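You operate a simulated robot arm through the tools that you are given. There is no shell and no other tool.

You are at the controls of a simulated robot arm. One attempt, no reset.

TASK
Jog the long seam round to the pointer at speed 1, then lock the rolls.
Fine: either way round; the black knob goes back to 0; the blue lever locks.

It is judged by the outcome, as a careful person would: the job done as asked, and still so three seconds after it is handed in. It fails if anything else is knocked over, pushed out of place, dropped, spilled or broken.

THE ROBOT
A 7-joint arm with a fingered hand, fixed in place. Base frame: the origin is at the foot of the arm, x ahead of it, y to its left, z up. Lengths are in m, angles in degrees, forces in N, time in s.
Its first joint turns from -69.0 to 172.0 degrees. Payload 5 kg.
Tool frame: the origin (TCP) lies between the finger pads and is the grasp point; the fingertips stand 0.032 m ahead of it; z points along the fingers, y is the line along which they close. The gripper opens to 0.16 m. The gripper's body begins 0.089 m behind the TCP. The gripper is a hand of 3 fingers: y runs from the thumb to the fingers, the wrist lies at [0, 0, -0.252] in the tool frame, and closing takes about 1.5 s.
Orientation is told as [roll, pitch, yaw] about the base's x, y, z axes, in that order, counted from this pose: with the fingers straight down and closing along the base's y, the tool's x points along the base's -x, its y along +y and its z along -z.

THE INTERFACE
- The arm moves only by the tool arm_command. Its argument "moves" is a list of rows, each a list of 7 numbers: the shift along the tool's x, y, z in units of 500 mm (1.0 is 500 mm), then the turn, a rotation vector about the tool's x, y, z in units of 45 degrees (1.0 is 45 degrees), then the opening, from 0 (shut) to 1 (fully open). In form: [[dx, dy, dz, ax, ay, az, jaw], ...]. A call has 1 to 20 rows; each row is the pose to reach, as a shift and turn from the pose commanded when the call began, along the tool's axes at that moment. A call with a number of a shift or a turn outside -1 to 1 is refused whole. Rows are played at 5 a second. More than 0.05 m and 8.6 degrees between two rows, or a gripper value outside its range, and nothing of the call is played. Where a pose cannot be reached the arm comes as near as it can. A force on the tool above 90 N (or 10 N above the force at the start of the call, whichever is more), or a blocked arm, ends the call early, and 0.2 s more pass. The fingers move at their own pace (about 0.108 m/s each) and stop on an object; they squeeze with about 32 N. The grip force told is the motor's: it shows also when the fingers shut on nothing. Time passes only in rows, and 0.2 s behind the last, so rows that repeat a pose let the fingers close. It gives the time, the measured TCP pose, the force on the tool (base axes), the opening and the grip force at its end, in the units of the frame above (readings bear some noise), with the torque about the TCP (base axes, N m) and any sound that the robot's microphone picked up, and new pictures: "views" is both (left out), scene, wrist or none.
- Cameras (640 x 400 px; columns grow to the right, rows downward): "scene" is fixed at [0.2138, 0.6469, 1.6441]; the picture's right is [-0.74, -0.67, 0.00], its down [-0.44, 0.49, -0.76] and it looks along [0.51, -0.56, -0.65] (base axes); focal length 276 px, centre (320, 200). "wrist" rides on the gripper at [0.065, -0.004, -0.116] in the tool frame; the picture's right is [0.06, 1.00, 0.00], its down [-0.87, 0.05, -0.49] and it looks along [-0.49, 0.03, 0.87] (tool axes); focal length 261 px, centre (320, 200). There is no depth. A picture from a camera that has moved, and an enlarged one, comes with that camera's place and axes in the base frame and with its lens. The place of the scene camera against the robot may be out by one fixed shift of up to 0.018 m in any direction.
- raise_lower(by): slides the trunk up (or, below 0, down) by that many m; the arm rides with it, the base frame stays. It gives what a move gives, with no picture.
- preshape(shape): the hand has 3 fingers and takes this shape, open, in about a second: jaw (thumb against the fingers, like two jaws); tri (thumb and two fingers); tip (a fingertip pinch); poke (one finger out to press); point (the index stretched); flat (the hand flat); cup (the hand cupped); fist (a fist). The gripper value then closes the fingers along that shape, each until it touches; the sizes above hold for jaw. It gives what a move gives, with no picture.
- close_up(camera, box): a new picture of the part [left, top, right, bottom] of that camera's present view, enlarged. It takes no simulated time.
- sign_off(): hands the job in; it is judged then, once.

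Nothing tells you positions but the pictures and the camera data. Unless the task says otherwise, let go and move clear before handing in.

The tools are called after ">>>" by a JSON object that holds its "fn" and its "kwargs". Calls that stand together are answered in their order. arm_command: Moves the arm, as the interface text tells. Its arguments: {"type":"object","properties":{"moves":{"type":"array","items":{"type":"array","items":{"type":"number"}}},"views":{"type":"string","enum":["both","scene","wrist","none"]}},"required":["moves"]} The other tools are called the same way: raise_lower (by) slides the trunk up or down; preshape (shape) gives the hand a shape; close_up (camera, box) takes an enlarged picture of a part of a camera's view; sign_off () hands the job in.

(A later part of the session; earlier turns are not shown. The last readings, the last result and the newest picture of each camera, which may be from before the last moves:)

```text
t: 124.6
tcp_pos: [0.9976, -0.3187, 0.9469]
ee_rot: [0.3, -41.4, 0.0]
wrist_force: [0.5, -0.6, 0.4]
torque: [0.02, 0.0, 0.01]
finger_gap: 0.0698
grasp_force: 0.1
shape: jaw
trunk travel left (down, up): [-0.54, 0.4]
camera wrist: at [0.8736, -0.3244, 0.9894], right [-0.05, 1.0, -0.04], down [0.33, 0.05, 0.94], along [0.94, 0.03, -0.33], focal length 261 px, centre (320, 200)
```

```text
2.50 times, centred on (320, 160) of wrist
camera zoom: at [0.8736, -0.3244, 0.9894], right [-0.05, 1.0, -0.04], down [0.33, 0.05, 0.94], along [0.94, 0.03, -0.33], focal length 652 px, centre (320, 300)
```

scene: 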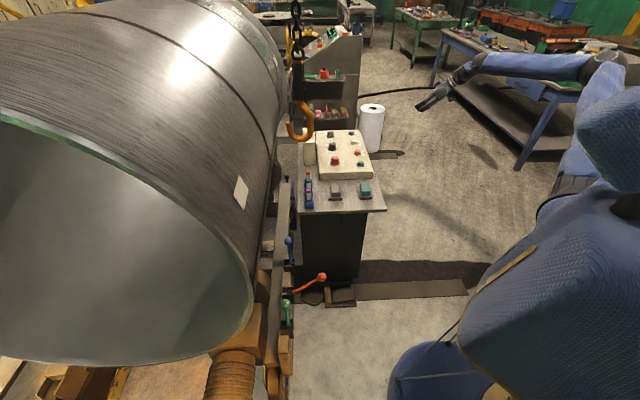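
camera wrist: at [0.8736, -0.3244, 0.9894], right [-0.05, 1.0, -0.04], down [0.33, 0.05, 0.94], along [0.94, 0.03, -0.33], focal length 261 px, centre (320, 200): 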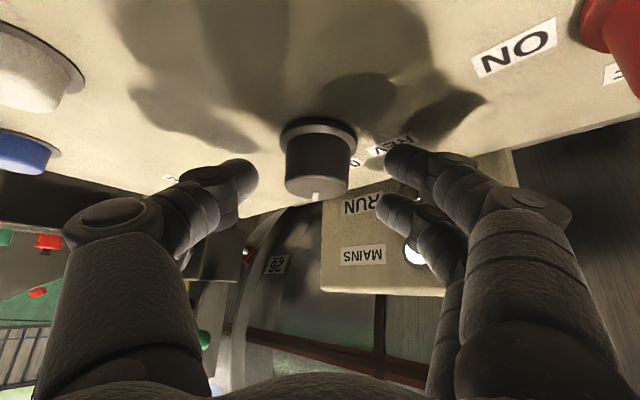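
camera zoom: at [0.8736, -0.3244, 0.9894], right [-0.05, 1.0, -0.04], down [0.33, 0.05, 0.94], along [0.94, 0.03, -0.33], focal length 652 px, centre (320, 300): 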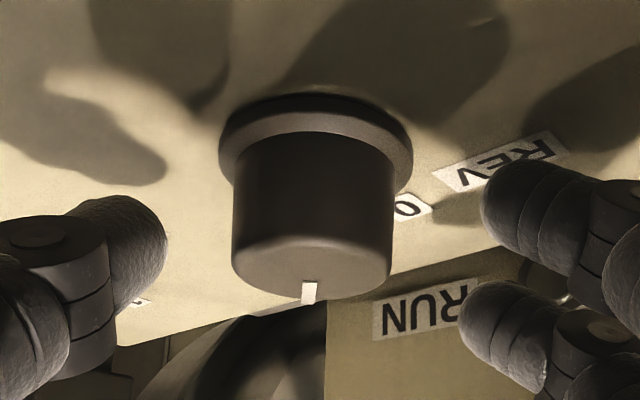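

Aligned. Closing, turning +45° and opening again.

>>> {"fn": "arm_command", "kwargs": {"moves": [[0, -0.004, 0.003, 0, 0, 0, 0.3], [0, -0.004, 0.003, 0, 0, 0, 0.2], [0, -0.004, 0.003, 0, 0, 0, 0], [0, -0.004, 0.003, 0, 0, 0, 0], [0, -0.004, 0.003, 0, 0, 0, 0], [0, -0.004, 0.003, 0, 0, 0, 0], [-0.001, -0.007, 0.004, -0.11, 0, -0.125, 0], [-0.002, -0.01, 0.005, -0.22, 0, -0.25, 0], [-0.003, -0.013, 0.006, -0.33, 0, -0.375, 0], [-0.004, -0.016, 0.006, -0.441, 0, -0.5, 0], [-0.004, -0.019, 0.007, -0.551, 0, -0.625, 0], [-0.005, -0.021, 0.008, -0.661, 0, -0.75, 0], [-0.005, -0.021, 0.008, -0.661, 0, -0.75, 0], [-0.005, -0.021, 0.008, -0.661, 0, -0.75, 0.44], [-0.005, -0.021, 0.008, -0.661, 0, -0.75, 0.44], [-0.005, -0.021, 0.008, -0.661, 0, -0.75, 0.44]]}}

>>> {"fn": "close_up", "kwargs": {"camera": "wrist", "box": [220, 80, 420, 240]}}

>>> {"fn": "close_up", "kwargs": {"camera": "scene", "box": [310, 120, 380, 180]}}

```text
t: 128.0
tcp_pos: [1.0028, -0.3318, 0.9434]
ee_rot: [0.0, -41.6, 45.0]
wrist_force: [0.8, -0.3, -0.3]
torque: [0.04, 0.02, -0.03]
finger_gap: 0.0697
grasp_force: 0.0
shape: jaw
trunk travel left (down, up): [-0.54, 0.4]
camera wrist: at [0.9176, -0.4246, 0.9881], right [-0.74, 0.67, -0.04], down [0.19, 0.27, 0.94], along [0.65, 0.69, -0.33], focal length 261 px, centre (320, 200)
```

scene: 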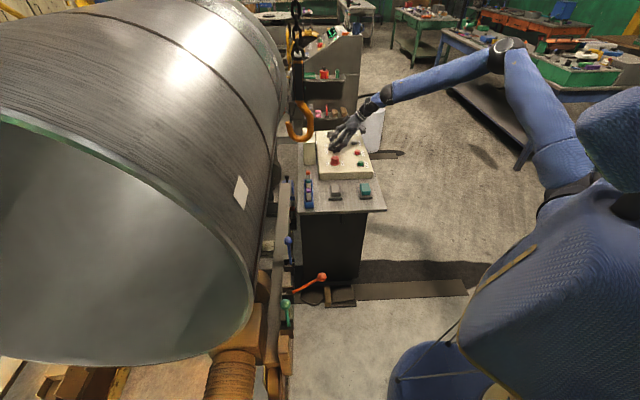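
wrist: 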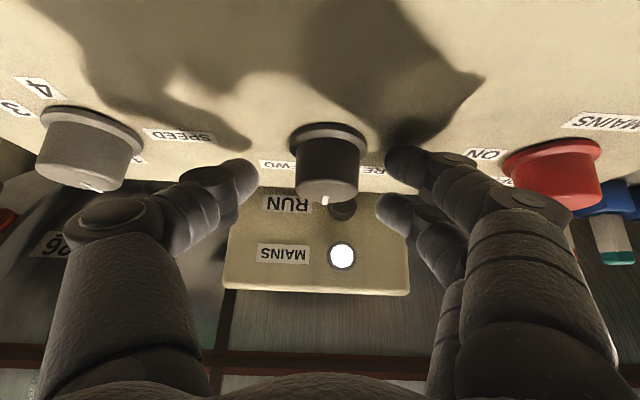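

```text
2.50 times, centred on (320, 160) of wrist
camera zoom: at [0.9176, -0.4246, 0.9881], right [-0.74, 0.67, -0.04], down [0.19, 0.27, 0.94], along [0.65, 0.69, -0.33], focal length 652 px, centre (320, 300)
```

zoom: 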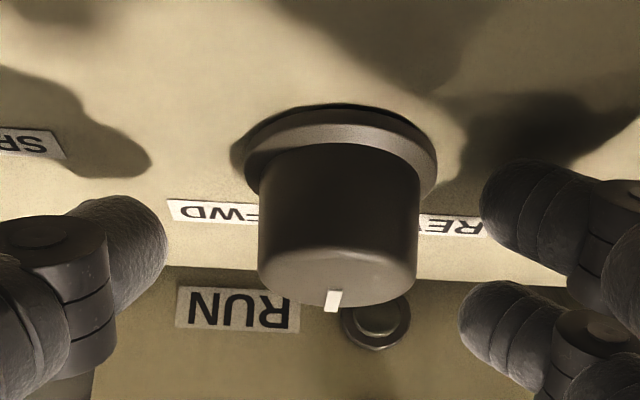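

```text
6.67 times, centred on (345, 150) of scene
camera zoom: at [0.2138, 0.6469, 1.6441], right [-0.74, -0.67, 0.0], down [-0.44, 0.49, -0.76], along [0.51, -0.56, -0.65], focal length 1837 px, centre (153, 533)
```

zoom: 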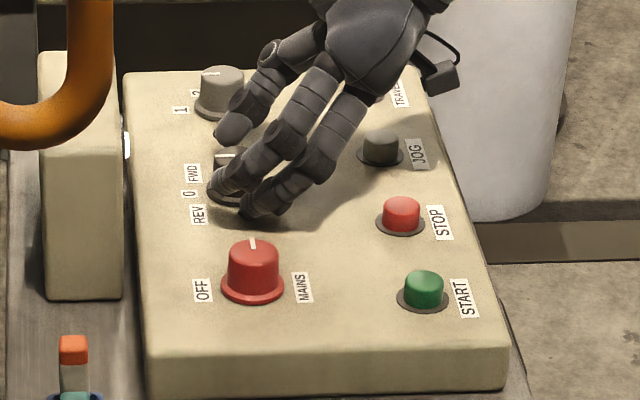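

The knob is back at 0. Swinging back to yaw 0 for a second stroke to REV.

>>> {"fn": "arm_command", "kwargs": {"moves": [[-0.001, 0.004, 0.001, 0.11, 0, 0.125, 0.44], [-0.002, 0.008, 0.002, 0.22, 0, 0.25, 0.44], [-0.003, 0.012, 0.003, 0.33, 0, 0.375, 0.44], [-0.004, 0.016, 0.003, 0.441, 0, 0.5, 0.44], [-0.004, 0.02, 0.004, 0.551, 0, 0.625, 0.44], [-0.005, 0.023, 0.005, 0.661, 0, 0.75, 0.44], [-0.005, 0.023, 0.005, 0.661, 0, 0.75, 0.3], [-0.005, 0.023, 0.005, 0.661, 0, 0.75, 0.2], [-0.005, 0.023, 0.005, 0.661, 0, 0.75, 0], [-0.005, 0.023, 0.005, 0.661, 0, 0.75, 0], [-0.005, 0.023, 0.005, 0.661, 0, 0.75, 0], [-0.005, 0.023, 0.005, 0.661, 0, 0.75, 0]], "views": "none"}}

>>> {"fn": "arm_command", "kwargs": {"moves": [[-0.001, -0.003, 0.001, -0.11, 0, -0.125, 0], [-0.002, -0.006, 0.002, -0.22, 0, -0.25, 0], [-0.003, -0.009, 0.003, -0.33, 0, -0.375, 0], [-0.004, -0.012, 0.003, -0.441, 0, -0.5, 0], [-0.004, -0.015, 0.004, -0.551, 0, -0.625, 0], [-0.005, -0.017, 0.005, -0.661, 0, -0.75, 0], [-0.005, -0.017, 0.005, -0.661, 0, -0.75, 0], [-0.005, -0.017, 0.005, -0.661, 0, -0.75, 0.44], [-0.005, -0.017, 0.005, -0.661, 0, -0.75, 0.44], [-0.005, -0.017, 0.005, -0.661, 0, -0.75, 0.44]]}}

>>> {"fn": "close_up", "kwargs": {"camera": "wrist", "box": [220, 80, 420, 240]}}

```text
t: 130.6
tcp_pos: [0.9976, -0.32, 0.9453]
ee_rot: [0.3, -41.4, 0.0]
wrist_force: [4.5, -1.7, 0.4]
torque: [0.01, -0.05, -0.02]
finger_gap: 0.0272
grasp_force: 32.2
shape: jaw
trunk travel left (down, up): [-0.54, 0.4]
```

```text
t: 132.8
tcp_pos: [1.0007, -0.3294, 0.9439]
ee_rot: [0.0, -41.6, 45.0]
wrist_force: [-0.1, 0.3, -0.5]
torque: [-0.02, 0.0, -0.02]
finger_gap: 0.0697
grasp_force: 0.1
shape: jaw
trunk travel left (down, up): [-0.54, 0.4]
camera wrist: at [0.9159, -0.4218, 0.988], right [-0.74, 0.67, -0.04], down [0.19, 0.27, 0.94], along [0.64, 0.69, -0.33], focal length 261 px, centre (320, 200)
```

scene: 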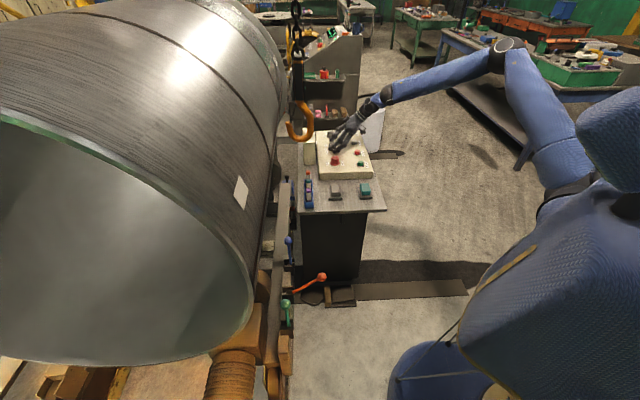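
wrist: 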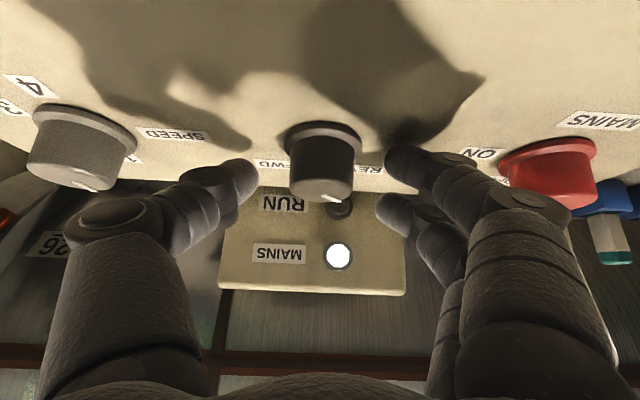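

```text
2.50 times, centred on (320, 160) of wrist
camera zoom: at [0.9159, -0.4218, 0.988], right [-0.74, 0.67, -0.04], down [0.19, 0.27, 0.94], along [0.64, 0.69, -0.33], focal length 652 px, centre (320, 300)
```

zoom: 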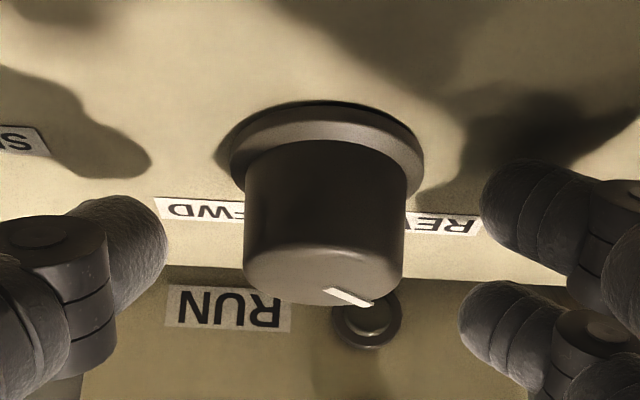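

The knob is at REV. Retreating and moving to hover over JOG with the hand closed.

>>> {"fn": "arm_command", "kwargs": {"moves": [[0, 0, -0.09, 0, 0, 0, 0.44], [0, 0, -0.18, 0, 0, 0, 0.44], [0.015, -0.019, -0.188, 0.11, 0, 0.125, 0.3], [0.03, -0.038, -0.197, 0.22, 0, 0.25, 0.1], [0.045, -0.057, -0.205, 0.33, 0, 0.375, 0], [0.06, -0.077, -0.213, 0.441, 0, 0.5, 0], [0.075, -0.096, -0.222, 0.551, 0, 0.625, 0], [0.09, -0.115, -0.23, 0.661, 0, 0.75, 0], [0.09, -0.115, -0.23, 0.661, 0, 0.75, 0], [0.09, -0.115, -0.23, 0.661, 0, 0.75, 0]], "views": "wrist"}}

>>> {"fn": "close_up", "kwargs": {"camera": "wrist", "box": [200, 240, 400, 400]}}

>>> {"fn": "close_up", "kwargs": {"camera": "scene", "box": [310, 120, 380, 180]}}

```text
t: 135.0
tcp_pos: [0.964, -0.4469, 0.9989]
ee_rot: [0.2, -41.4, -0.1]
wrist_force: [0.3, -0.2, -0.7]
torque: [-0.01, 0.01, -0.06]
finger_gap: 0.0004
grasp_force: 32.0
shape: jaw
trunk travel left (down, up): [-0.54, 0.4]
camera wrist: at [0.8394, -0.452, 1.0431], right [-0.05, 1.0, -0.04], down [0.33, 0.05, 0.94], along [0.94, 0.03, -0.33], focal length 261 px, centre (320, 200)
```

wrist: 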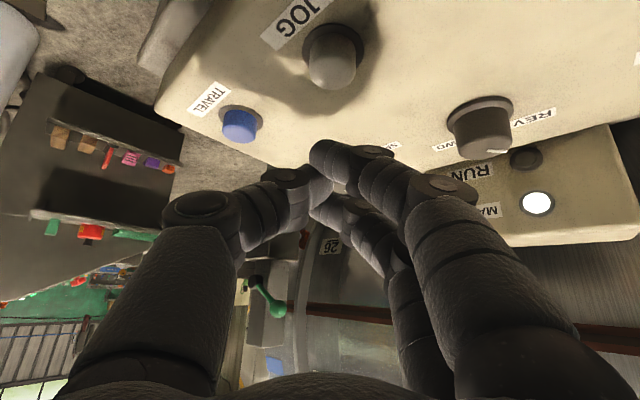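

```text
2.50 times, centred on (300, 320) of wrist
camera zoom: at [0.8394, -0.452, 1.0431], right [-0.05, 1.0, -0.04], down [0.33, 0.05, 0.94], along [0.94, 0.03, -0.33], focal length 652 px, centre (370, -100)
```

zoom: 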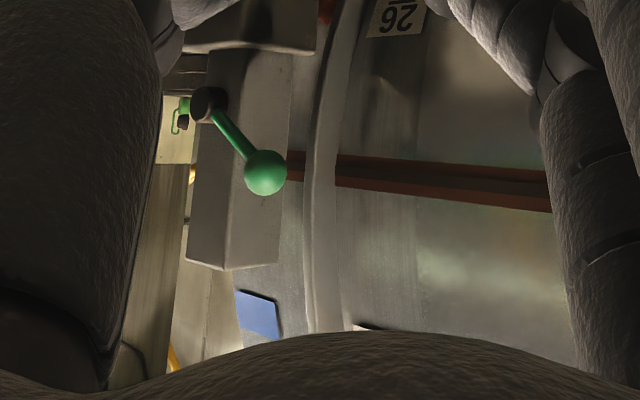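

```text
6.67 times, centred on (345, 150) of scene
camera zoom: at [0.2138, 0.6469, 1.6441], right [-0.74, -0.67, 0.0], down [-0.44, 0.49, -0.76], along [0.51, -0.56, -0.65], focal length 1837 px, centre (153, 533)
```

zoom: 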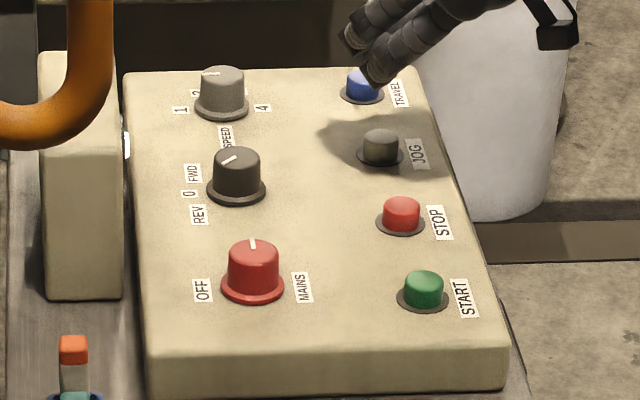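

Making a very short REV press on JOG and returning to the same hover to compare.

>>> {"fn": "arm_command", "kwargs": {"moves": [[0.049, 0, 0.0555, 0, 0, 0, 0], [0.064, 0, 0.0725, 0, 0, 0, 0], [0.049, 0, 0.0555, 0, 0, 0, 0], [0, 0, 0, 0, 0, 0, 0], [0, 0, 0, 0, 0, 0, 0]], "views": "wrist"}}

>>> {"fn": "close_up", "kwargs": {"camera": "wrist", "box": [200, 240, 400, 400]}}

```text
t: 136.2
tcp_pos: [0.9633, -0.4487, 1.0004]
ee_rot: [0.3, -41.2, -0.1]
wrist_force: [0.4, 0.1, -1.0]
torque: [-0.02, 0.0, 0.05]
finger_gap: 0.0
grasp_force: 32.0
shape: jaw
trunk travel left (down, up): [-0.54, 0.4]
heard: click
camera wrist: at [0.8393, -0.4531, 1.0433], right [-0.05, 1.0, -0.04], down [0.33, 0.05, 0.94], along [0.94, 0.03, -0.33], focal length 261 px, centre (320, 200)
```

wrist: 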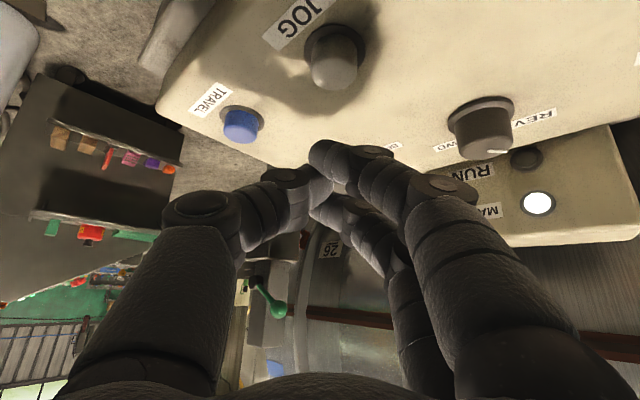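

```text
2.50 times, centred on (300, 320) of wrist
camera zoom: at [0.8393, -0.4531, 1.0433], right [-0.05, 1.0, -0.04], down [0.33, 0.05, 0.94], along [0.94, 0.03, -0.33], focal length 652 px, centre (370, -100)
```

zoom: 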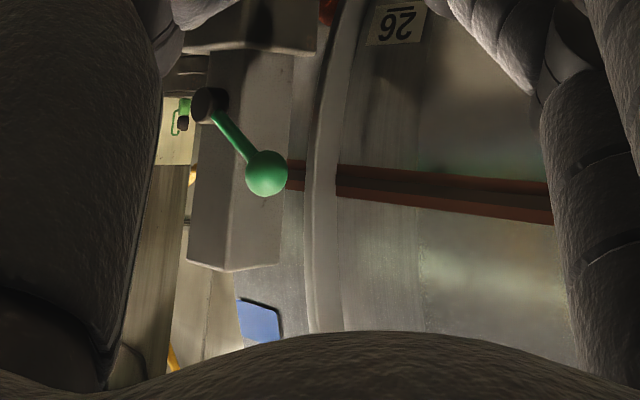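

The seam moved back up roughly 10 px in the view. Zooming in to measure it against the pointer.

>>> {"fn": "close_up", "kwargs": {"camera": "wrist", "box": [235, 290, 315, 330]}}

```text
8.00 times, centred on (275, 310) of wrist
camera zoom: at [0.8393, -0.4531, 1.0433], right [-0.05, 1.0, -0.04], down [0.33, 0.05, 0.94], along [0.94, 0.03, -0.33], focal length 2085 px, centre (680, -680)
```

zoom: 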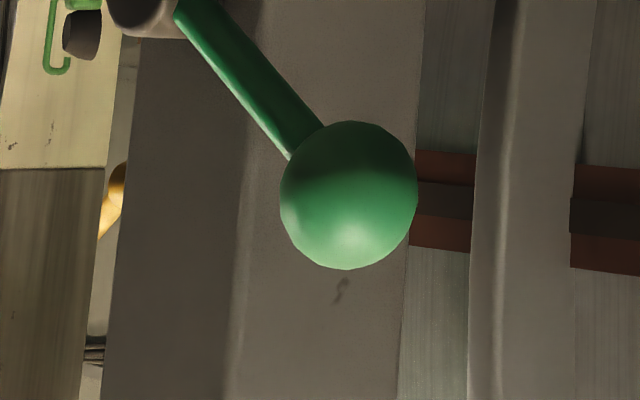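

I estimate the seam is now within about 3 mm of the pointer. I'll verify from the side viewpoint before resetting the knob.

>>> {"fn": "arm_command", "kwargs": {"moves": [[0.019, -0.076, -0.04, -0.032, 0, -0.037, 0], [0.038, -0.151, -0.07, -0.065, 0, -0.073, 0], [0.056, -0.227, -0.1, -0.097, 0, -0.11, 0], [0.075, -0.302, -0.125, -0.129, 0, -0.147, 0], [0.094, -0.378, -0.15, -0.162, 0, -0.184, 0], [0.113, -0.454, -0.176, -0.194, 0, -0.22, 0], [0.132, -0.529, -0.202, -0.226, 0, -0.257, 0], [0.15, -0.605, -0.228, -0.258, 0, -0.294, 0], [0.169, -0.68, -0.254, -0.291, 0, -0.33, 0], [0.188, -0.756, -0.28, -0.323, 0, -0.367, 0], [0.188, -0.756, -0.28, -0.323, 0, -0.367, 0]], "views": "wrist"}}

>>> {"fn": "close_up", "kwargs": {"camera": "wrist", "box": [305, 270, 345, 310]}}

>>> {"fn": "close_up", "kwargs": {"camera": "wrist", "box": [300, 278, 324, 300]}}

```text
t: 138.6
tcp_pos: [0.8017, -0.8263, 1.0411]
ee_rot: [0.2, -41.5, 22.0]
wrist_force: [-0.4, -0.1, -0.8]
torque: [0.01, 0.01, -0.01]
finger_gap: 0.0
grasp_force: 31.7
shape: jaw
trunk travel left (down, up): [-0.54, 0.4]
camera wrist: at [0.6887, -0.8794, 1.0851], right [-0.42, 0.91, -0.04], down [0.28, 0.17, 0.94], along [0.86, 0.39, -0.33], focal length 261 px, centre (320, 200)
```

wrist: 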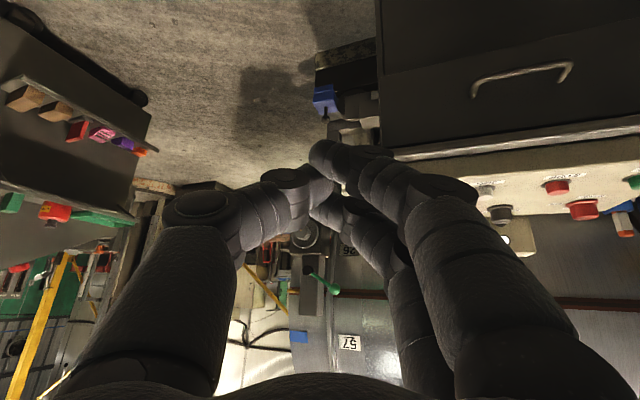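

```text
10.00 times, centred on (325, 290) of wrist
camera zoom: at [0.6887, -0.8794, 1.0851], right [-0.42, 0.91, -0.04], down [0.28, 0.17, 0.94], along [0.86, 0.39, -0.33], focal length 2606 px, centre (270, -700)
```

zoom: 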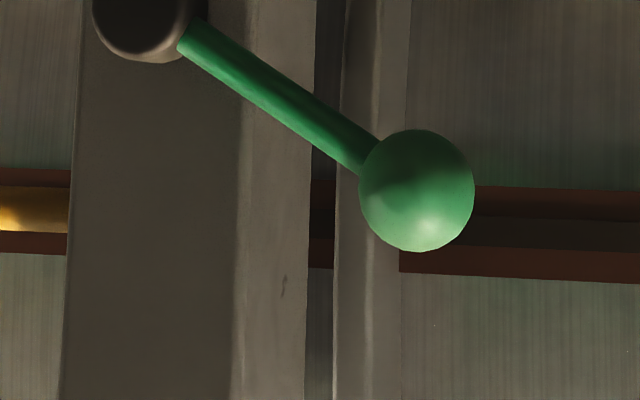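

```text
16.00 times, centred on (312, 289) of wrist
camera zoom: at [0.6887, -0.8794, 1.0851], right [-0.42, 0.91, -0.04], down [0.28, 0.17, 0.94], along [0.86, 0.39, -0.33], focal length 4170 px, centre (448, -1224)
```

zoom: 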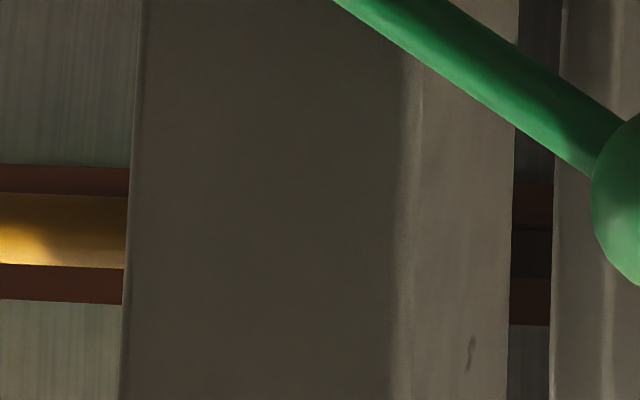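

The pointer now overlays the middle of the seam to within about 1 mm. Next I return the black knob to 0: hover behind it at yaw 45.

>>> {"fn": "arm_command", "kwargs": {"moves": [[-0.044, 0.062, 0.032, -0.028, 0, -0.032, 0], [-0.088, 0.123, 0.064, -0.057, 0, -0.064, 0], [-0.132, 0.185, 0.097, -0.085, 0, -0.096, 0], [-0.176, 0.247, 0.129, -0.113, 0, -0.128, 0.2], [-0.22, 0.308, 0.161, -0.141, 0, -0.16, 0.44], [-0.264, 0.37, 0.193, -0.17, 0, -0.192, 0.44], [-0.308, 0.432, 0.225, -0.198, 0, -0.223, 0.44], [-0.352, 0.493, 0.257, -0.226, 0, -0.255, 0.44], [-0.396, 0.555, 0.29, -0.254, 0, -0.287, 0.44], [-0.44, 0.617, 0.322, -0.283, 0, -0.319, 0.44], [-0.484, 0.678, 0.354, -0.311, 0, -0.351, 0.44], [-0.528, 0.74, 0.386, -0.339, 0, -0.383, 0.44], [-0.528, 0.74, 0.386, -0.339, 0, -0.383, 0.44]], "views": "wrist"}}

```text
t: 141.4
tcp_pos: [0.9619, -0.3611, 1.0735]
ee_rot: [0.2, -41.7, 45.0]
wrist_force: [0.1, 0.3, 0.2]
torque: [-0.01, -0.01, -0.01]
finger_gap: 0.0697
grasp_force: 0.0
shape: jaw
trunk travel left (down, up): [-0.54, 0.4]
camera wrist: at [0.8768, -0.4531, 1.116], right [-0.74, 0.67, -0.04], down [0.19, 0.27, 0.94], along [0.64, 0.69, -0.33], focal length 261 px, centre (320, 200)
```

wrist: 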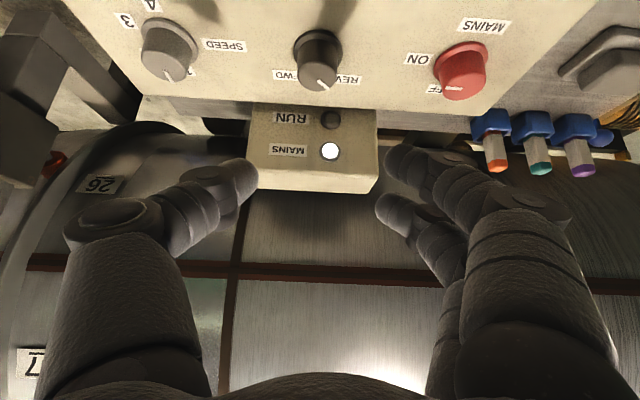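

>>> {"fn": "arm_command", "kwargs": {"moves": [[0.044, -0.003, 0.053, 0, 0, 0, 0.44], [0.087, -0.006, 0.106, 0, 0, 0, 0.44], [0.09, -0.007, 0.16, 0, 0, 0, 0.44], [0.093, -0.008, 0.21, 0, 0, 0, 0.44], [0.096, -0.01, 0.258, 0, 0, 0, 0.44], [0.096, -0.01, 0.258, 0, 0, 0, 0.44]], "views": "wrist"}}

>>> {"fn": "close_up", "kwargs": {"camera": "wrist", "box": [220, 80, 420, 240]}}

```text
t: 142.8
tcp_pos: [1.0017, -0.3267, 0.9436]
ee_rot: [0.3, -41.6, 45.0]
wrist_force: [-1.5, -1.1, 4.1]
torque: [0.15, 0.17, 0.06]
finger_gap: 0.0699
grasp_force: 0.0
shape: jaw
trunk travel left (down, up): [-0.54, 0.4]
camera wrist: at [0.9166, -0.4205, 0.9872], right [-0.74, 0.67, -0.04], down [0.19, 0.27, 0.94], along [0.64, 0.69, -0.33], focal length 261 px, centre (320, 200)
```

wrist: 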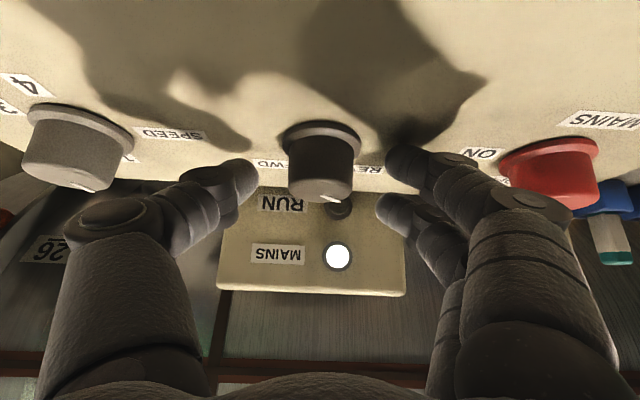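

```text
2.50 times, centred on (320, 160) of wrist
camera zoom: at [0.9166, -0.4205, 0.9872], right [-0.74, 0.67, -0.04], down [0.19, 0.27, 0.94], along [0.64, 0.69, -0.33], focal length 652 px, centre (320, 300)
```

zoom: 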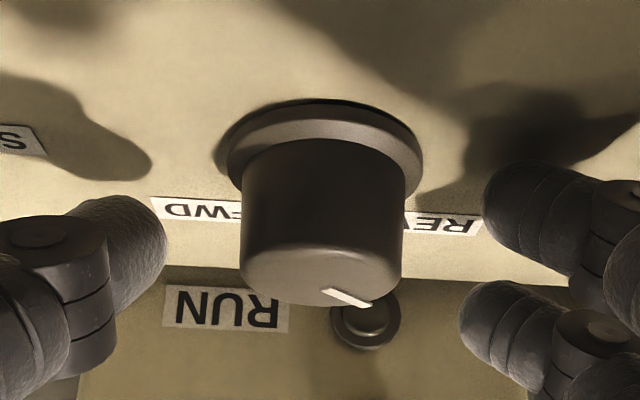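

Gripping and turning back 45° clockwise to 0.

>>> {"fn": "arm_command", "kwargs": {"moves": [[-0.002, 0, -0.003, 0, 0, 0, 0.3], [-0.002, 0, -0.003, 0, 0, 0, 0.2], [-0.002, 0, -0.003, 0, 0, 0, 0], [-0.002, 0, -0.003, 0, 0, 0, 0], [-0.002, 0, -0.003, 0, 0, 0, 0], [-0.002, 0, -0.003, 0, 0, 0, 0], [-0.003, 0.003, -0.002, 0.112, 0, 0.128, 0], [-0.004, 0.006, -0.001, 0.225, 0, 0.255, 0], [-0.005, 0.009, 0, 0.337, 0, 0.383, 0], [-0.006, 0.012, 0, 0.45, 0, 0.511, 0], [-0.006, 0.015, 0.001, 0.562, 0, 0.639, 0], [-0.007, 0.017, 0.002, 0.675, 0, 0.766, 0], [-0.007, 0.017, 0.002, 0.675, 0, 0.766, 0], [-0.007, 0.017, 0.002, 0.675, 0, 0.766, 0.44], [-0.007, 0.017, 0.002, 0.675, 0, 0.766, 0.44], [-0.007, 0.017, 0.002, 0.675, 0, 0.766, 0.44]], "views": "wrist"}}

>>> {"fn": "arm_command", "kwargs": {"moves": [[0, 0, -0.08, 0, 0, 0, 0.44], [0, 0, -0.16, 0, 0, 0, 0.44], [0, 0, -0.24, 0, 0, 0, 0.44], [0, 0, -0.32, 0, 0, 0, 0.44], [0, 0, -0.4, 0, 0, 0, 0.44], [0, 0, -0.4, 0, 0, 0, 0.44]]}}

>>> {"fn": "close_up", "kwargs": {"camera": "scene", "box": [310, 120, 380, 180]}}

>>> {"fn": "close_up", "kwargs": {"camera": "wrist", "box": [240, 40, 440, 200]}}

```text
t: 146.2
tcp_pos: [0.9984, -0.3197, 0.9465]
ee_rot: [0.3, -41.3, -1.0]
wrist_force: [0.5, 0.6, 1.0]
torque: [0.02, -0.03, 0.03]
finger_gap: 0.0698
grasp_force: 0.0
shape: jaw
trunk travel left (down, up): [-0.54, 0.4]
camera wrist: at [0.874, -0.3226, 0.9903], right [-0.03, 1.0, -0.04], down [0.33, 0.05, 0.94], along [0.94, 0.02, -0.33], focal length 261 px, centre (320, 200)
```

wrist: 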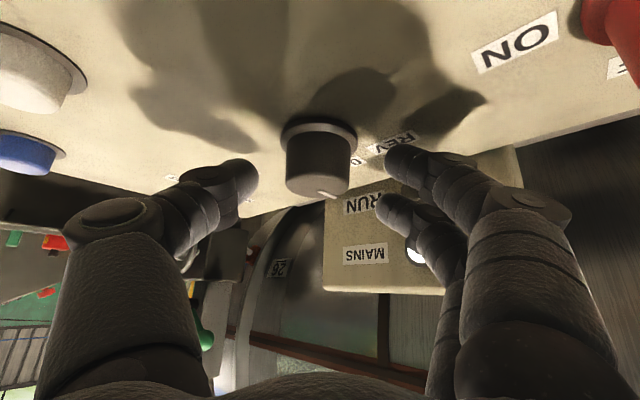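

```text
t: 147.6
tcp_pos: [0.8661, -0.3189, 1.0953]
ee_rot: [0.3, -41.3, -1.0]
wrist_force: [0.1, -0.4, 0.4]
torque: [0.01, 0.05, 0.0]
finger_gap: 0.07
grasp_force: 0.2
shape: jaw
trunk travel left (down, up): [-0.54, 0.4]
camera wrist: at [0.7424, -0.3223, 1.1396], right [-0.03, 1.0, -0.04], down [0.33, 0.05, 0.94], along [0.94, 0.02, -0.33], focal length 261 px, centre (320, 200)
```

scene: 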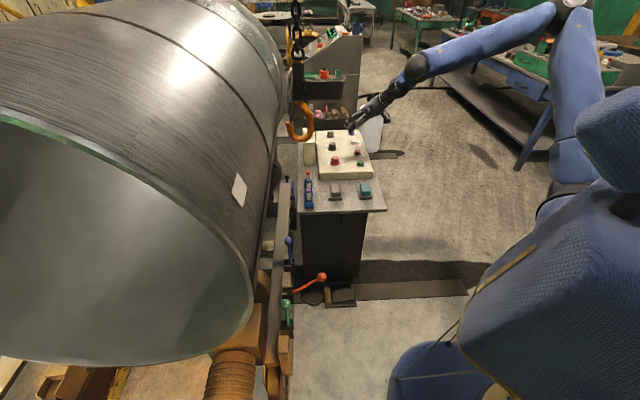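
wrist: 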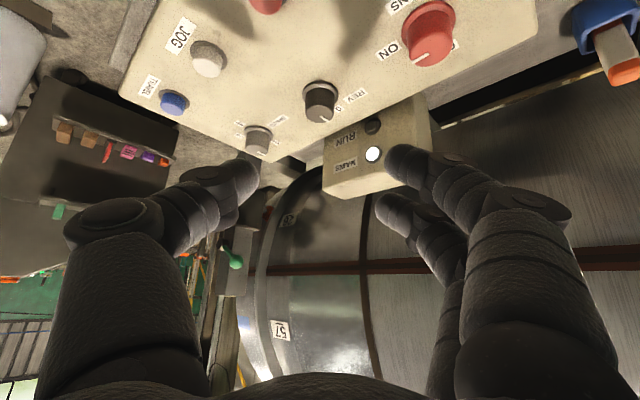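

```text
6.67 times, centred on (345, 150) of scene
camera zoom: at [0.2138, 0.6469, 1.6441], right [-0.74, -0.67, 0.0], down [-0.44, 0.49, -0.76], along [0.51, -0.56, -0.65], focal length 1837 px, centre (153, 533)
```

zoom: 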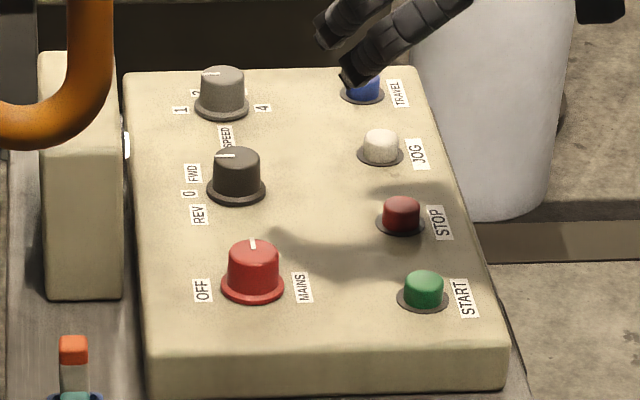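

```text
2.50 times, centred on (340, 120) of wrist
camera zoom: at [0.7424, -0.3223, 1.1396], right [-0.03, 1.0, -0.04], down [0.33, 0.05, 0.94], along [0.94, 0.02, -0.33], focal length 652 px, centre (270, 400)
```

zoom: 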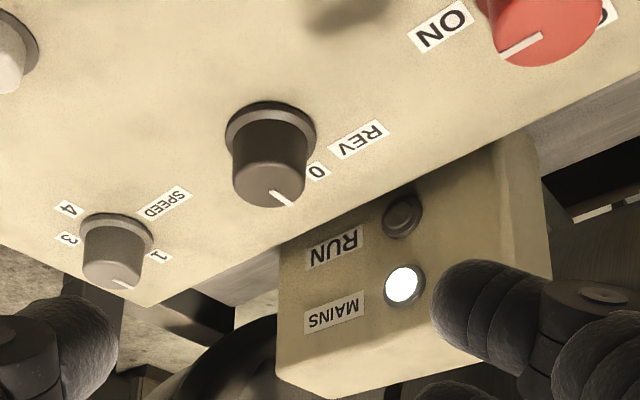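

The console is as it should be: black knob at 0, speed at 1, RUN off. Now for the blue ROLLS lever, whose ball is near (0.775, 0.21, 0.83) and upright; I'll move the hand toward it at yaw 45, keeping below and clear of the hook.

>>> {"fn": "arm_command", "kwargs": {"moves": [[0.035, 0.073, -0.027, -0.068, 0, -0.077, 0.44], [0.071, 0.146, -0.054, -0.135, 0, -0.153, 0.44], [0.106, 0.219, -0.082, -0.203, 0, -0.23, 0.44], [0.142, 0.292, -0.109, -0.27, 0, -0.306, 0.44], [0.177, 0.365, -0.136, -0.338, 0, -0.383, 0.44], [0.212, 0.438, -0.163, -0.405, 0, -0.46, 0.44], [0.248, 0.511, -0.19, -0.473, 0, -0.536, 0.44], [0.283, 0.584, -0.218, -0.54, 0, -0.613, 0.44], [0.319, 0.657, -0.245, -0.608, 0, -0.689, 0.44], [0.354, 0.73, -0.272, -0.675, 0, -0.766, 0.44], [0.354, 0.73, -0.272, -0.675, 0, -0.766, 0.44]]}}

>>> {"fn": "close_up", "kwargs": {"camera": "wrist", "box": [220, 0, 440, 180]}}

```text
t: 150.0
tcp_pos: [0.6445, 0.0474, 1.0847]
ee_rot: [0.1, -41.6, 45.1]
wrist_force: [-0.7, -0.3, 0.2]
torque: [0.02, -0.02, 0.0]
finger_gap: 0.0701
grasp_force: 0.0
shape: jaw
trunk travel left (down, up): [-0.54, 0.4]
camera wrist: at [0.5605, -0.0447, 1.1279], right [-0.74, 0.67, -0.04], down [0.19, 0.27, 0.94], along [0.64, 0.69, -0.33], focal length 261 px, centre (320, 200)
```

scene: 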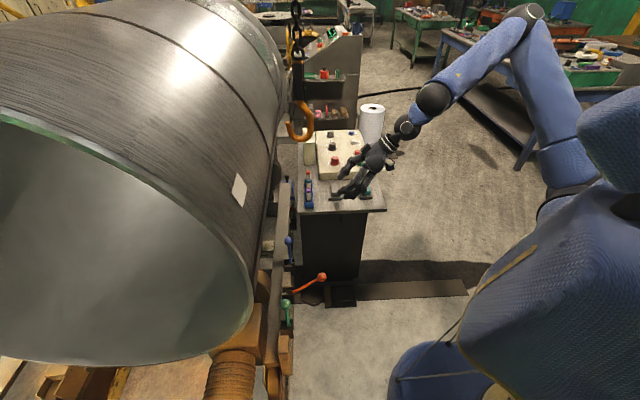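
wrist: 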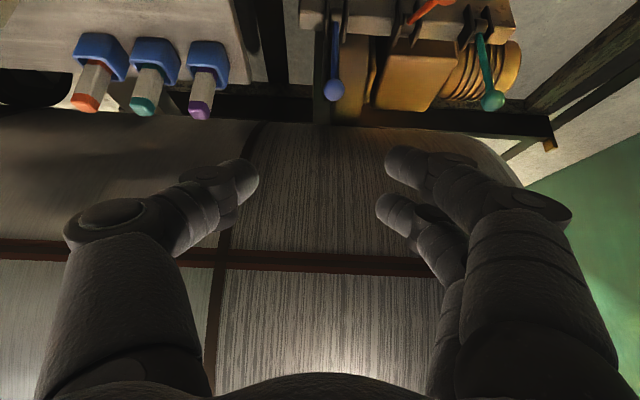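

```text
2.22 times, centred on (330, 90) of wrist
camera zoom: at [0.5605, -0.0447, 1.1279], right [-0.74, 0.67, -0.04], down [0.19, 0.27, 0.94], along [0.64, 0.69, -0.33], focal length 579 px, centre (298, 444)
```

zoom: 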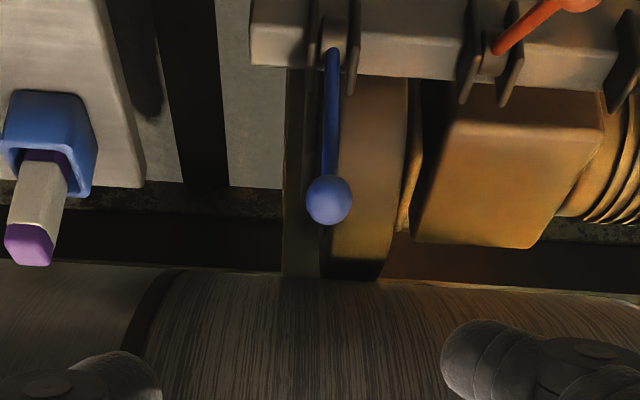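

The ball position (0.775, 0.2075, 0.829) is consistent across views. Moving to 0.12 m back from it.

>>> {"fn": "arm_command", "kwargs": {"moves": [[0.006, 0.008, 0.07, 0, 0, 0, 0.44], [0.012, 0.016, 0.14, 0, 0, 0, 0.44], [0.018, 0.024, 0.21, 0, 0, 0, 0.44], [0.024, 0.032, 0.28, 0, 0, 0, 0.44], [0.028, 0.038, 0.34, 0, 0, 0, 0.44], [0.032, 0.042, 0.388, 0, 0, 0, 0.44], [0.032, 0.042, 0.388, 0, 0, 0, 0.44]]}}

>>> {"fn": "close_up", "kwargs": {"camera": "wrist", "box": [220, 60, 440, 240]}}

>>> {"fn": "close_up", "kwargs": {"camera": "scene", "box": [270, 90, 370, 300]}}

```text
t: 151.6
tcp_pos: [0.6755, 0.0706, 1.0028]
ee_rot: [0.1, -41.6, 45.0]
wrist_force: [-0.9, 0.1, -0.4]
torque: [-0.02, 0.03, 0.0]
finger_gap: 0.07
grasp_force: 0.1
shape: jaw
out of reach, approached as far as the arm can: row 2, 3, 4, 5, 6, 7
trunk travel left (down, up): [-0.54, 0.4]
camera wrist: at [0.5907, -0.0212, 1.0459], right [-0.74, 0.67, -0.04], down [0.19, 0.27, 0.94], along [0.64, 0.69, -0.33], focal length 261 px, centre (320, 200)
```

scene: 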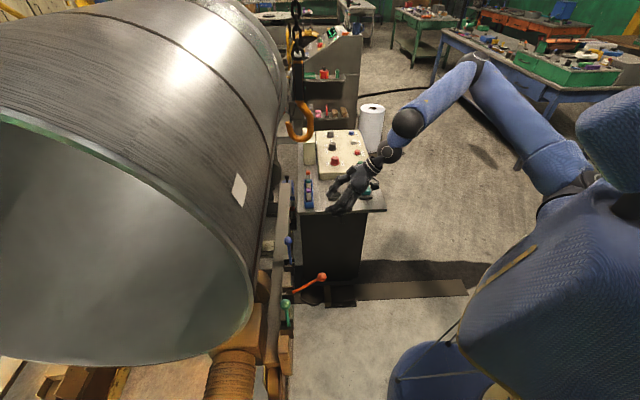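
wrist: 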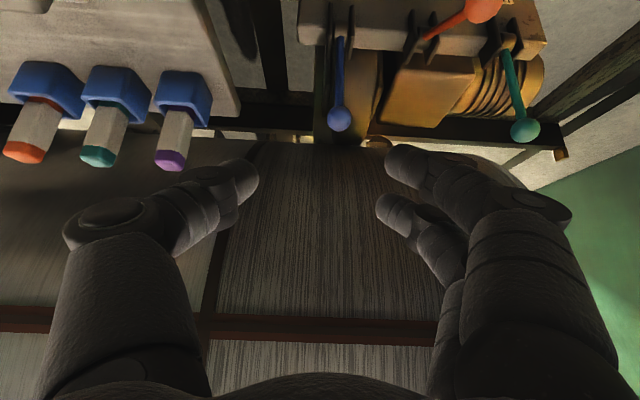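

```text
2.22 times, centred on (330, 150) of wrist
camera zoom: at [0.5907, -0.0212, 1.0459], right [-0.74, 0.67, -0.04], down [0.19, 0.27, 0.94], along [0.64, 0.69, -0.33], focal length 579 px, centre (298, 311)
```

zoom: 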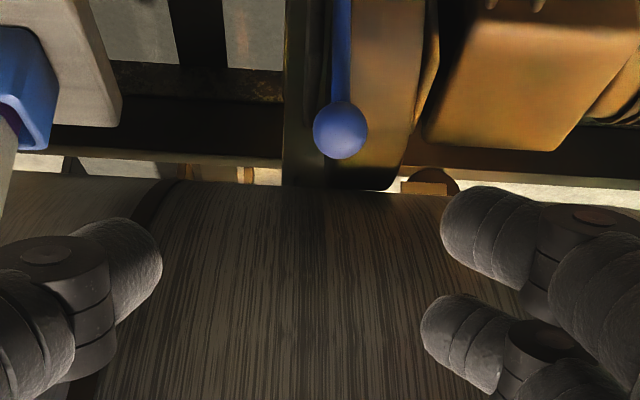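

```text
1.90 times, centred on (320, 195) of scene
camera zoom: at [0.2138, 0.6469, 1.6441], right [-0.74, -0.67, 0.0], down [-0.44, 0.49, -0.76], along [0.51, -0.56, -0.65], focal length 525 px, centre (320, 210)
```

zoom: 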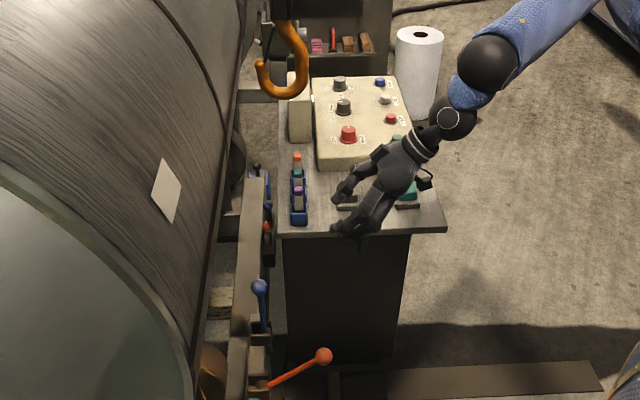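

The arm can't flex further down at this trunk height. I'll rise a little, then lower the trunk 0.3 m so the lever comes into easier reach.

>>> {"fn": "arm_command", "kwargs": {"moves": [[-0.026, 0.001, -0.066, 0, 0, 0, 0.44], [-0.052, 0.002, -0.133, 0, 0, 0, 0.44], [-0.078, 0.004, -0.2, 0, 0, 0, 0.44], [-0.103, 0.005, -0.265, 0, 0, 0, 0.44], [-0.13, 0.006, -0.33, 0, 0, 0, 0.44], [-0.155, 0.007, -0.398, 0, 0, 0, 0.44]], "views": "none"}}

>>> {"fn": "raise_lower", "kwargs": {"by": -0.28}}

>>> {"fn": "arm_command", "kwargs": {"moves": [[0, 0, 0, 0, 0, 0, 0.44]]}}

```text
t: 153.0
tcp_pos: [0.6182, 0.0215, 1.202]
ee_rot: [0.0, -41.6, 45.0]
wrist_force: [-0.2, 0.8, -0.2]
torque: [0.02, -0.05, -0.01]
finger_gap: 0.0703
grasp_force: 0.1
shape: jaw
trunk travel left (down, up): [-0.54, 0.4]
```

```text
t: 155.9
tcp_pos: [0.6205, 0.0207, 0.9209]
ee_rot: [0.2, -41.5, 45.0]
wrist_force: [1.7, 0.1, 0.2]
torque: [-0.03, -0.01, 0.0]
finger_gap: 0.0703
grasp_force: 0.0
shape: jaw
trunk travel left (down, up): [-0.26, 0.68]
```

```text
t: 156.3
tcp_pos: [0.6194, 0.0205, 0.9213]
ee_rot: [0.2, -41.6, 45.0]
wrist_force: [-0.2, -1.0, 0.3]
torque: [-0.01, -0.01, 0.01]
finger_gap: 0.0702
grasp_force: 0.0
shape: jaw
trunk travel left (down, up): [-0.26, 0.68]
camera wrist: at [0.5356, -0.071, 0.9646], right [-0.74, 0.67, -0.04], down [0.19, 0.27, 0.94], along [0.64, 0.69, -0.33], focal length 261 px, centre (320, 200)
```

scene: 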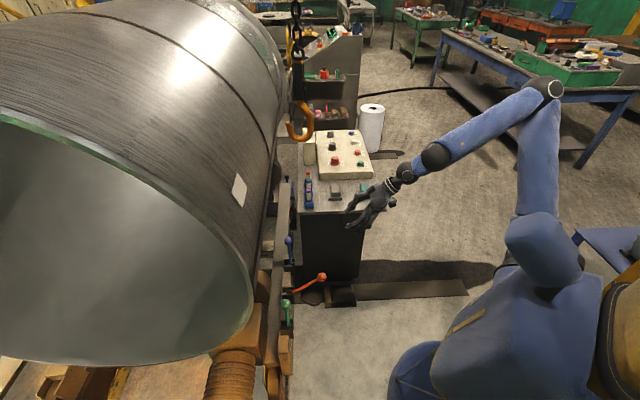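
wrist: 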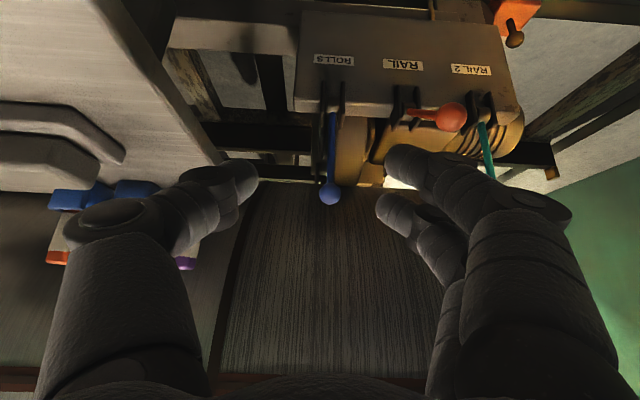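

Now I approach horizontally to the pre-grasp point in front of the blue ball.

>>> {"fn": "arm_command", "kwargs": {"moves": [[-0.048, 0.009, 0.038, 0, 0, 0, 0.44], [-0.096, 0.018, 0.077, 0, 0, 0, 0.44], [-0.144, 0.027, 0.115, 0, 0, 0, 0.44], [-0.192, 0.036, 0.154, 0, 0, 0, 0.44], [-0.24, 0.045, 0.192, 0, 0, 0, 0.44], [-0.24, 0.045, 0.192, 0, 0, 0, 0.44]]}}

>>> {"fn": "close_up", "kwargs": {"camera": "wrist", "box": [220, 60, 440, 240]}}

>>> {"fn": "close_up", "kwargs": {"camera": "scene", "box": [270, 150, 400, 300]}}

```text
t: 157.7
tcp_pos: [0.6943, 0.0732, 0.917]
ee_rot: [0.2, -41.5, 45.0]
wrist_force: [-0.6, 0.6, -0.1]
torque: [0.0, -0.03, 0.01]
finger_gap: 0.07
grasp_force: 0.0
shape: jaw
out of reach, approached as far as the arm can: row 3, 4, 5, 6
trunk travel left (down, up): [-0.26, 0.68]
camera wrist: at [0.6093, -0.0188, 0.9608], right [-0.74, 0.67, -0.04], down [0.19, 0.27, 0.94], along [0.64, 0.69, -0.33], focal length 261 px, centre (320, 200)
```

scene: 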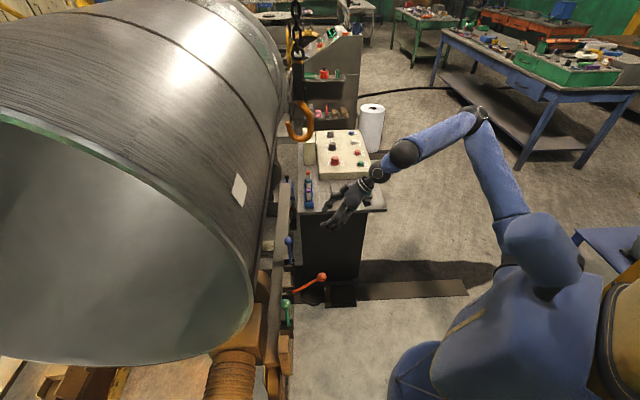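
wrist: 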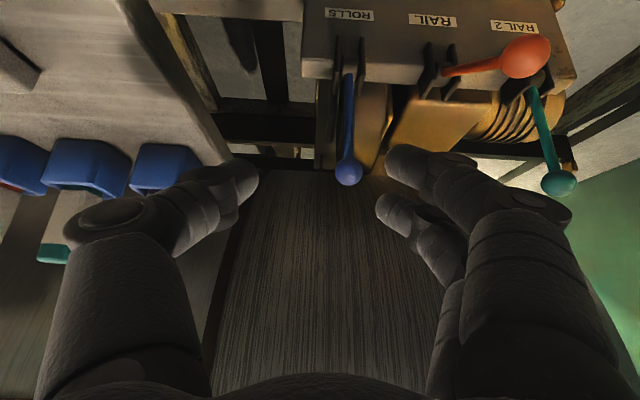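

```text
2.22 times, centred on (330, 150) of wrist
camera zoom: at [0.6093, -0.0188, 0.9608], right [-0.74, 0.67, -0.04], down [0.19, 0.27, 0.94], along [0.64, 0.69, -0.33], focal length 579 px, centre (298, 311)
```

zoom: 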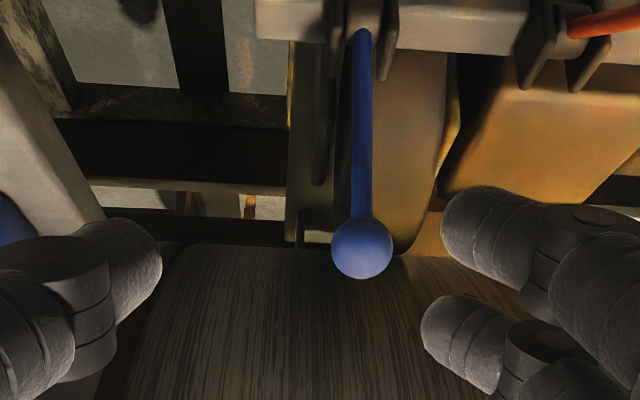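

```text
2.67 times, centred on (335, 225) of scene
camera zoom: at [0.2138, 0.6469, 1.6441], right [-0.74, -0.67, 0.0], down [-0.44, 0.49, -0.76], along [0.51, -0.56, -0.65], focal length 735 px, centre (280, 133)
```

zoom: 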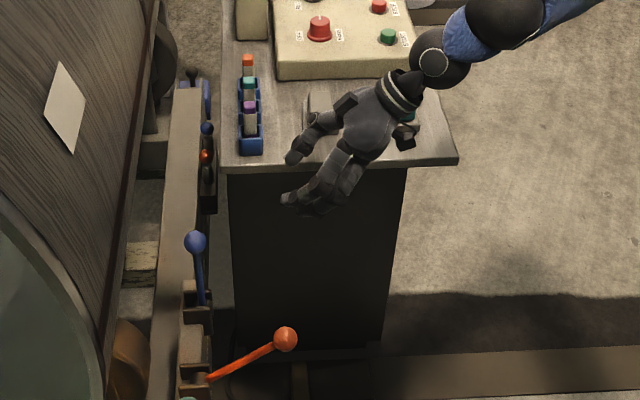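

The arm stalls again, which looks like a wrist limit rather than distance. I'll try a steeper hand (tilt about 20°) and see if the reach improves.

>>> {"fn": "arm_command", "kwargs": {"moves": [[-0.05, 0, -0.06, 0, 0.16, 0, 0.44], [-0.05, 0, -0.06, 0, 0.32, 0, 0.44], [-0.05, 0, -0.06, 0, 0.48, 0, 0.44], [-0.05, 0, -0.06, 0, 0.48, 0, 0.44]], "views": "none"}}

>>> {"fn": "arm_command", "kwargs": {"moves": [[-0.05, 0, 0.02, 0, 0, 0, 0.44], [-0.1, 0, 0.04, 0, 0, 0, 0.44], [-0.15, 0, 0.06, 0, 0, 0, 0.44], [-0.15, 0, 0.06, 0, 0, 0, 0.44]]}}

```text
t: 158.7
tcp_pos: [0.6669, -0.0256, 0.9465]
ee_rot: [0.4, -20.1, 45.1]
wrist_force: [0.1, 0.1, -0.1]
torque: [-0.02, 0.01, 0.02]
finger_gap: 0.0704
grasp_force: 0.1
shape: jaw
out of reach, approached as far as the arm can: row 1, 2, 3, 4
trunk travel left (down, up): [-0.26, 0.68]
```

```text
t: 159.7
tcp_pos: [0.6906, -0.0291, 0.9342]
ee_rot: [0.1, -20.0, 45.2]
wrist_force: [0.2, -0.7, 0.4]
torque: [-0.01, -0.01, -0.01]
finger_gap: 0.0705
grasp_force: 0.1
shape: jaw
out of reach, approached as far as the arm can: row 1, 2, 3, 4
trunk travel left (down, up): [-0.26, 0.68]
camera wrist: at [0.6229, -0.1046, 1.0216], right [-0.75, 0.66, -0.02], down [0.42, 0.5, 0.76], along [0.51, 0.56, -0.65], focal length 261 px, centre (320, 200)
```

scene: 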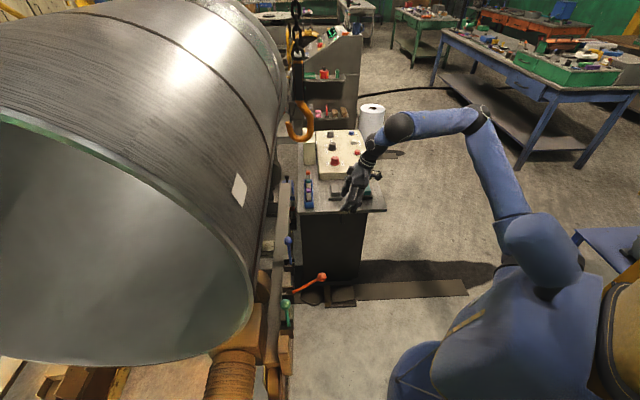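
wrist: 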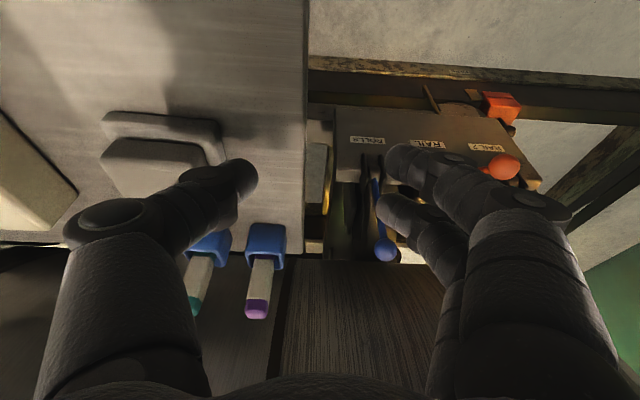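

Steeper is worse; the wrist seems unable to go further left in this arm posture. I'll probe by pulling the hand in and to the left, staying high and clear.

>>> {"fn": "arm_command", "kwargs": {"moves": [[0.007, 0.075, -0.03, 0, 0, 0, 0.44], [0.015, 0.15, -0.06, 0, 0, 0, 0.44], [0.022, 0.226, -0.09, 0, 0, 0, 0.44], [0.03, 0.302, -0.12, 0, 0, 0, 0.44], [0.037, 0.378, -0.122, 0, 0, 0, 0.44], [0.044, 0.453, -0.122, 0, 0, 0, 0.44], [0.044, 0.453, -0.122, 0, 0, 0, 0.44]]}}

```text
t: 161.3
tcp_pos: [0.5056, 0.0064, 0.9879]
ee_rot: [0.1, -19.9, 45.1]
wrist_force: [-0.2, -0.6, 0.3]
torque: [0.01, 0.02, 0.02]
finger_gap: 0.0701
grasp_force: 0.1
shape: jaw
out of reach, approached as far as the arm can: row 1, 2, 3, 4, 5, 6, 7
trunk travel left (down, up): [-0.26, 0.68]
camera wrist: at [0.4391, -0.0682, 1.0747], right [-0.75, 0.66, -0.02], down [0.42, 0.5, 0.76], along [0.51, 0.56, -0.65], focal length 261 px, centre (320, 200)
```

scene: 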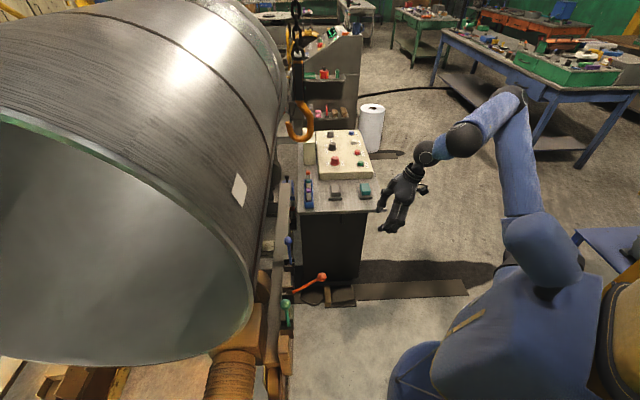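
wrist: 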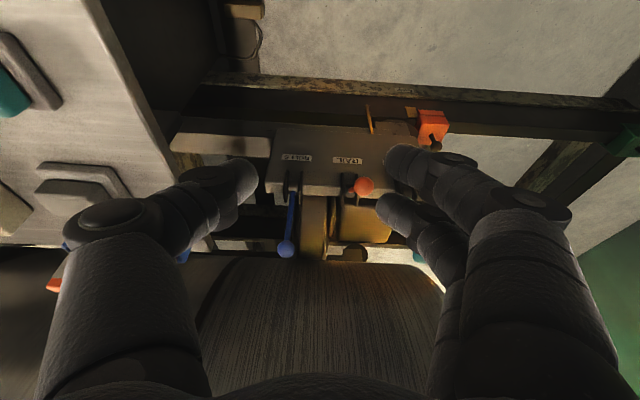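

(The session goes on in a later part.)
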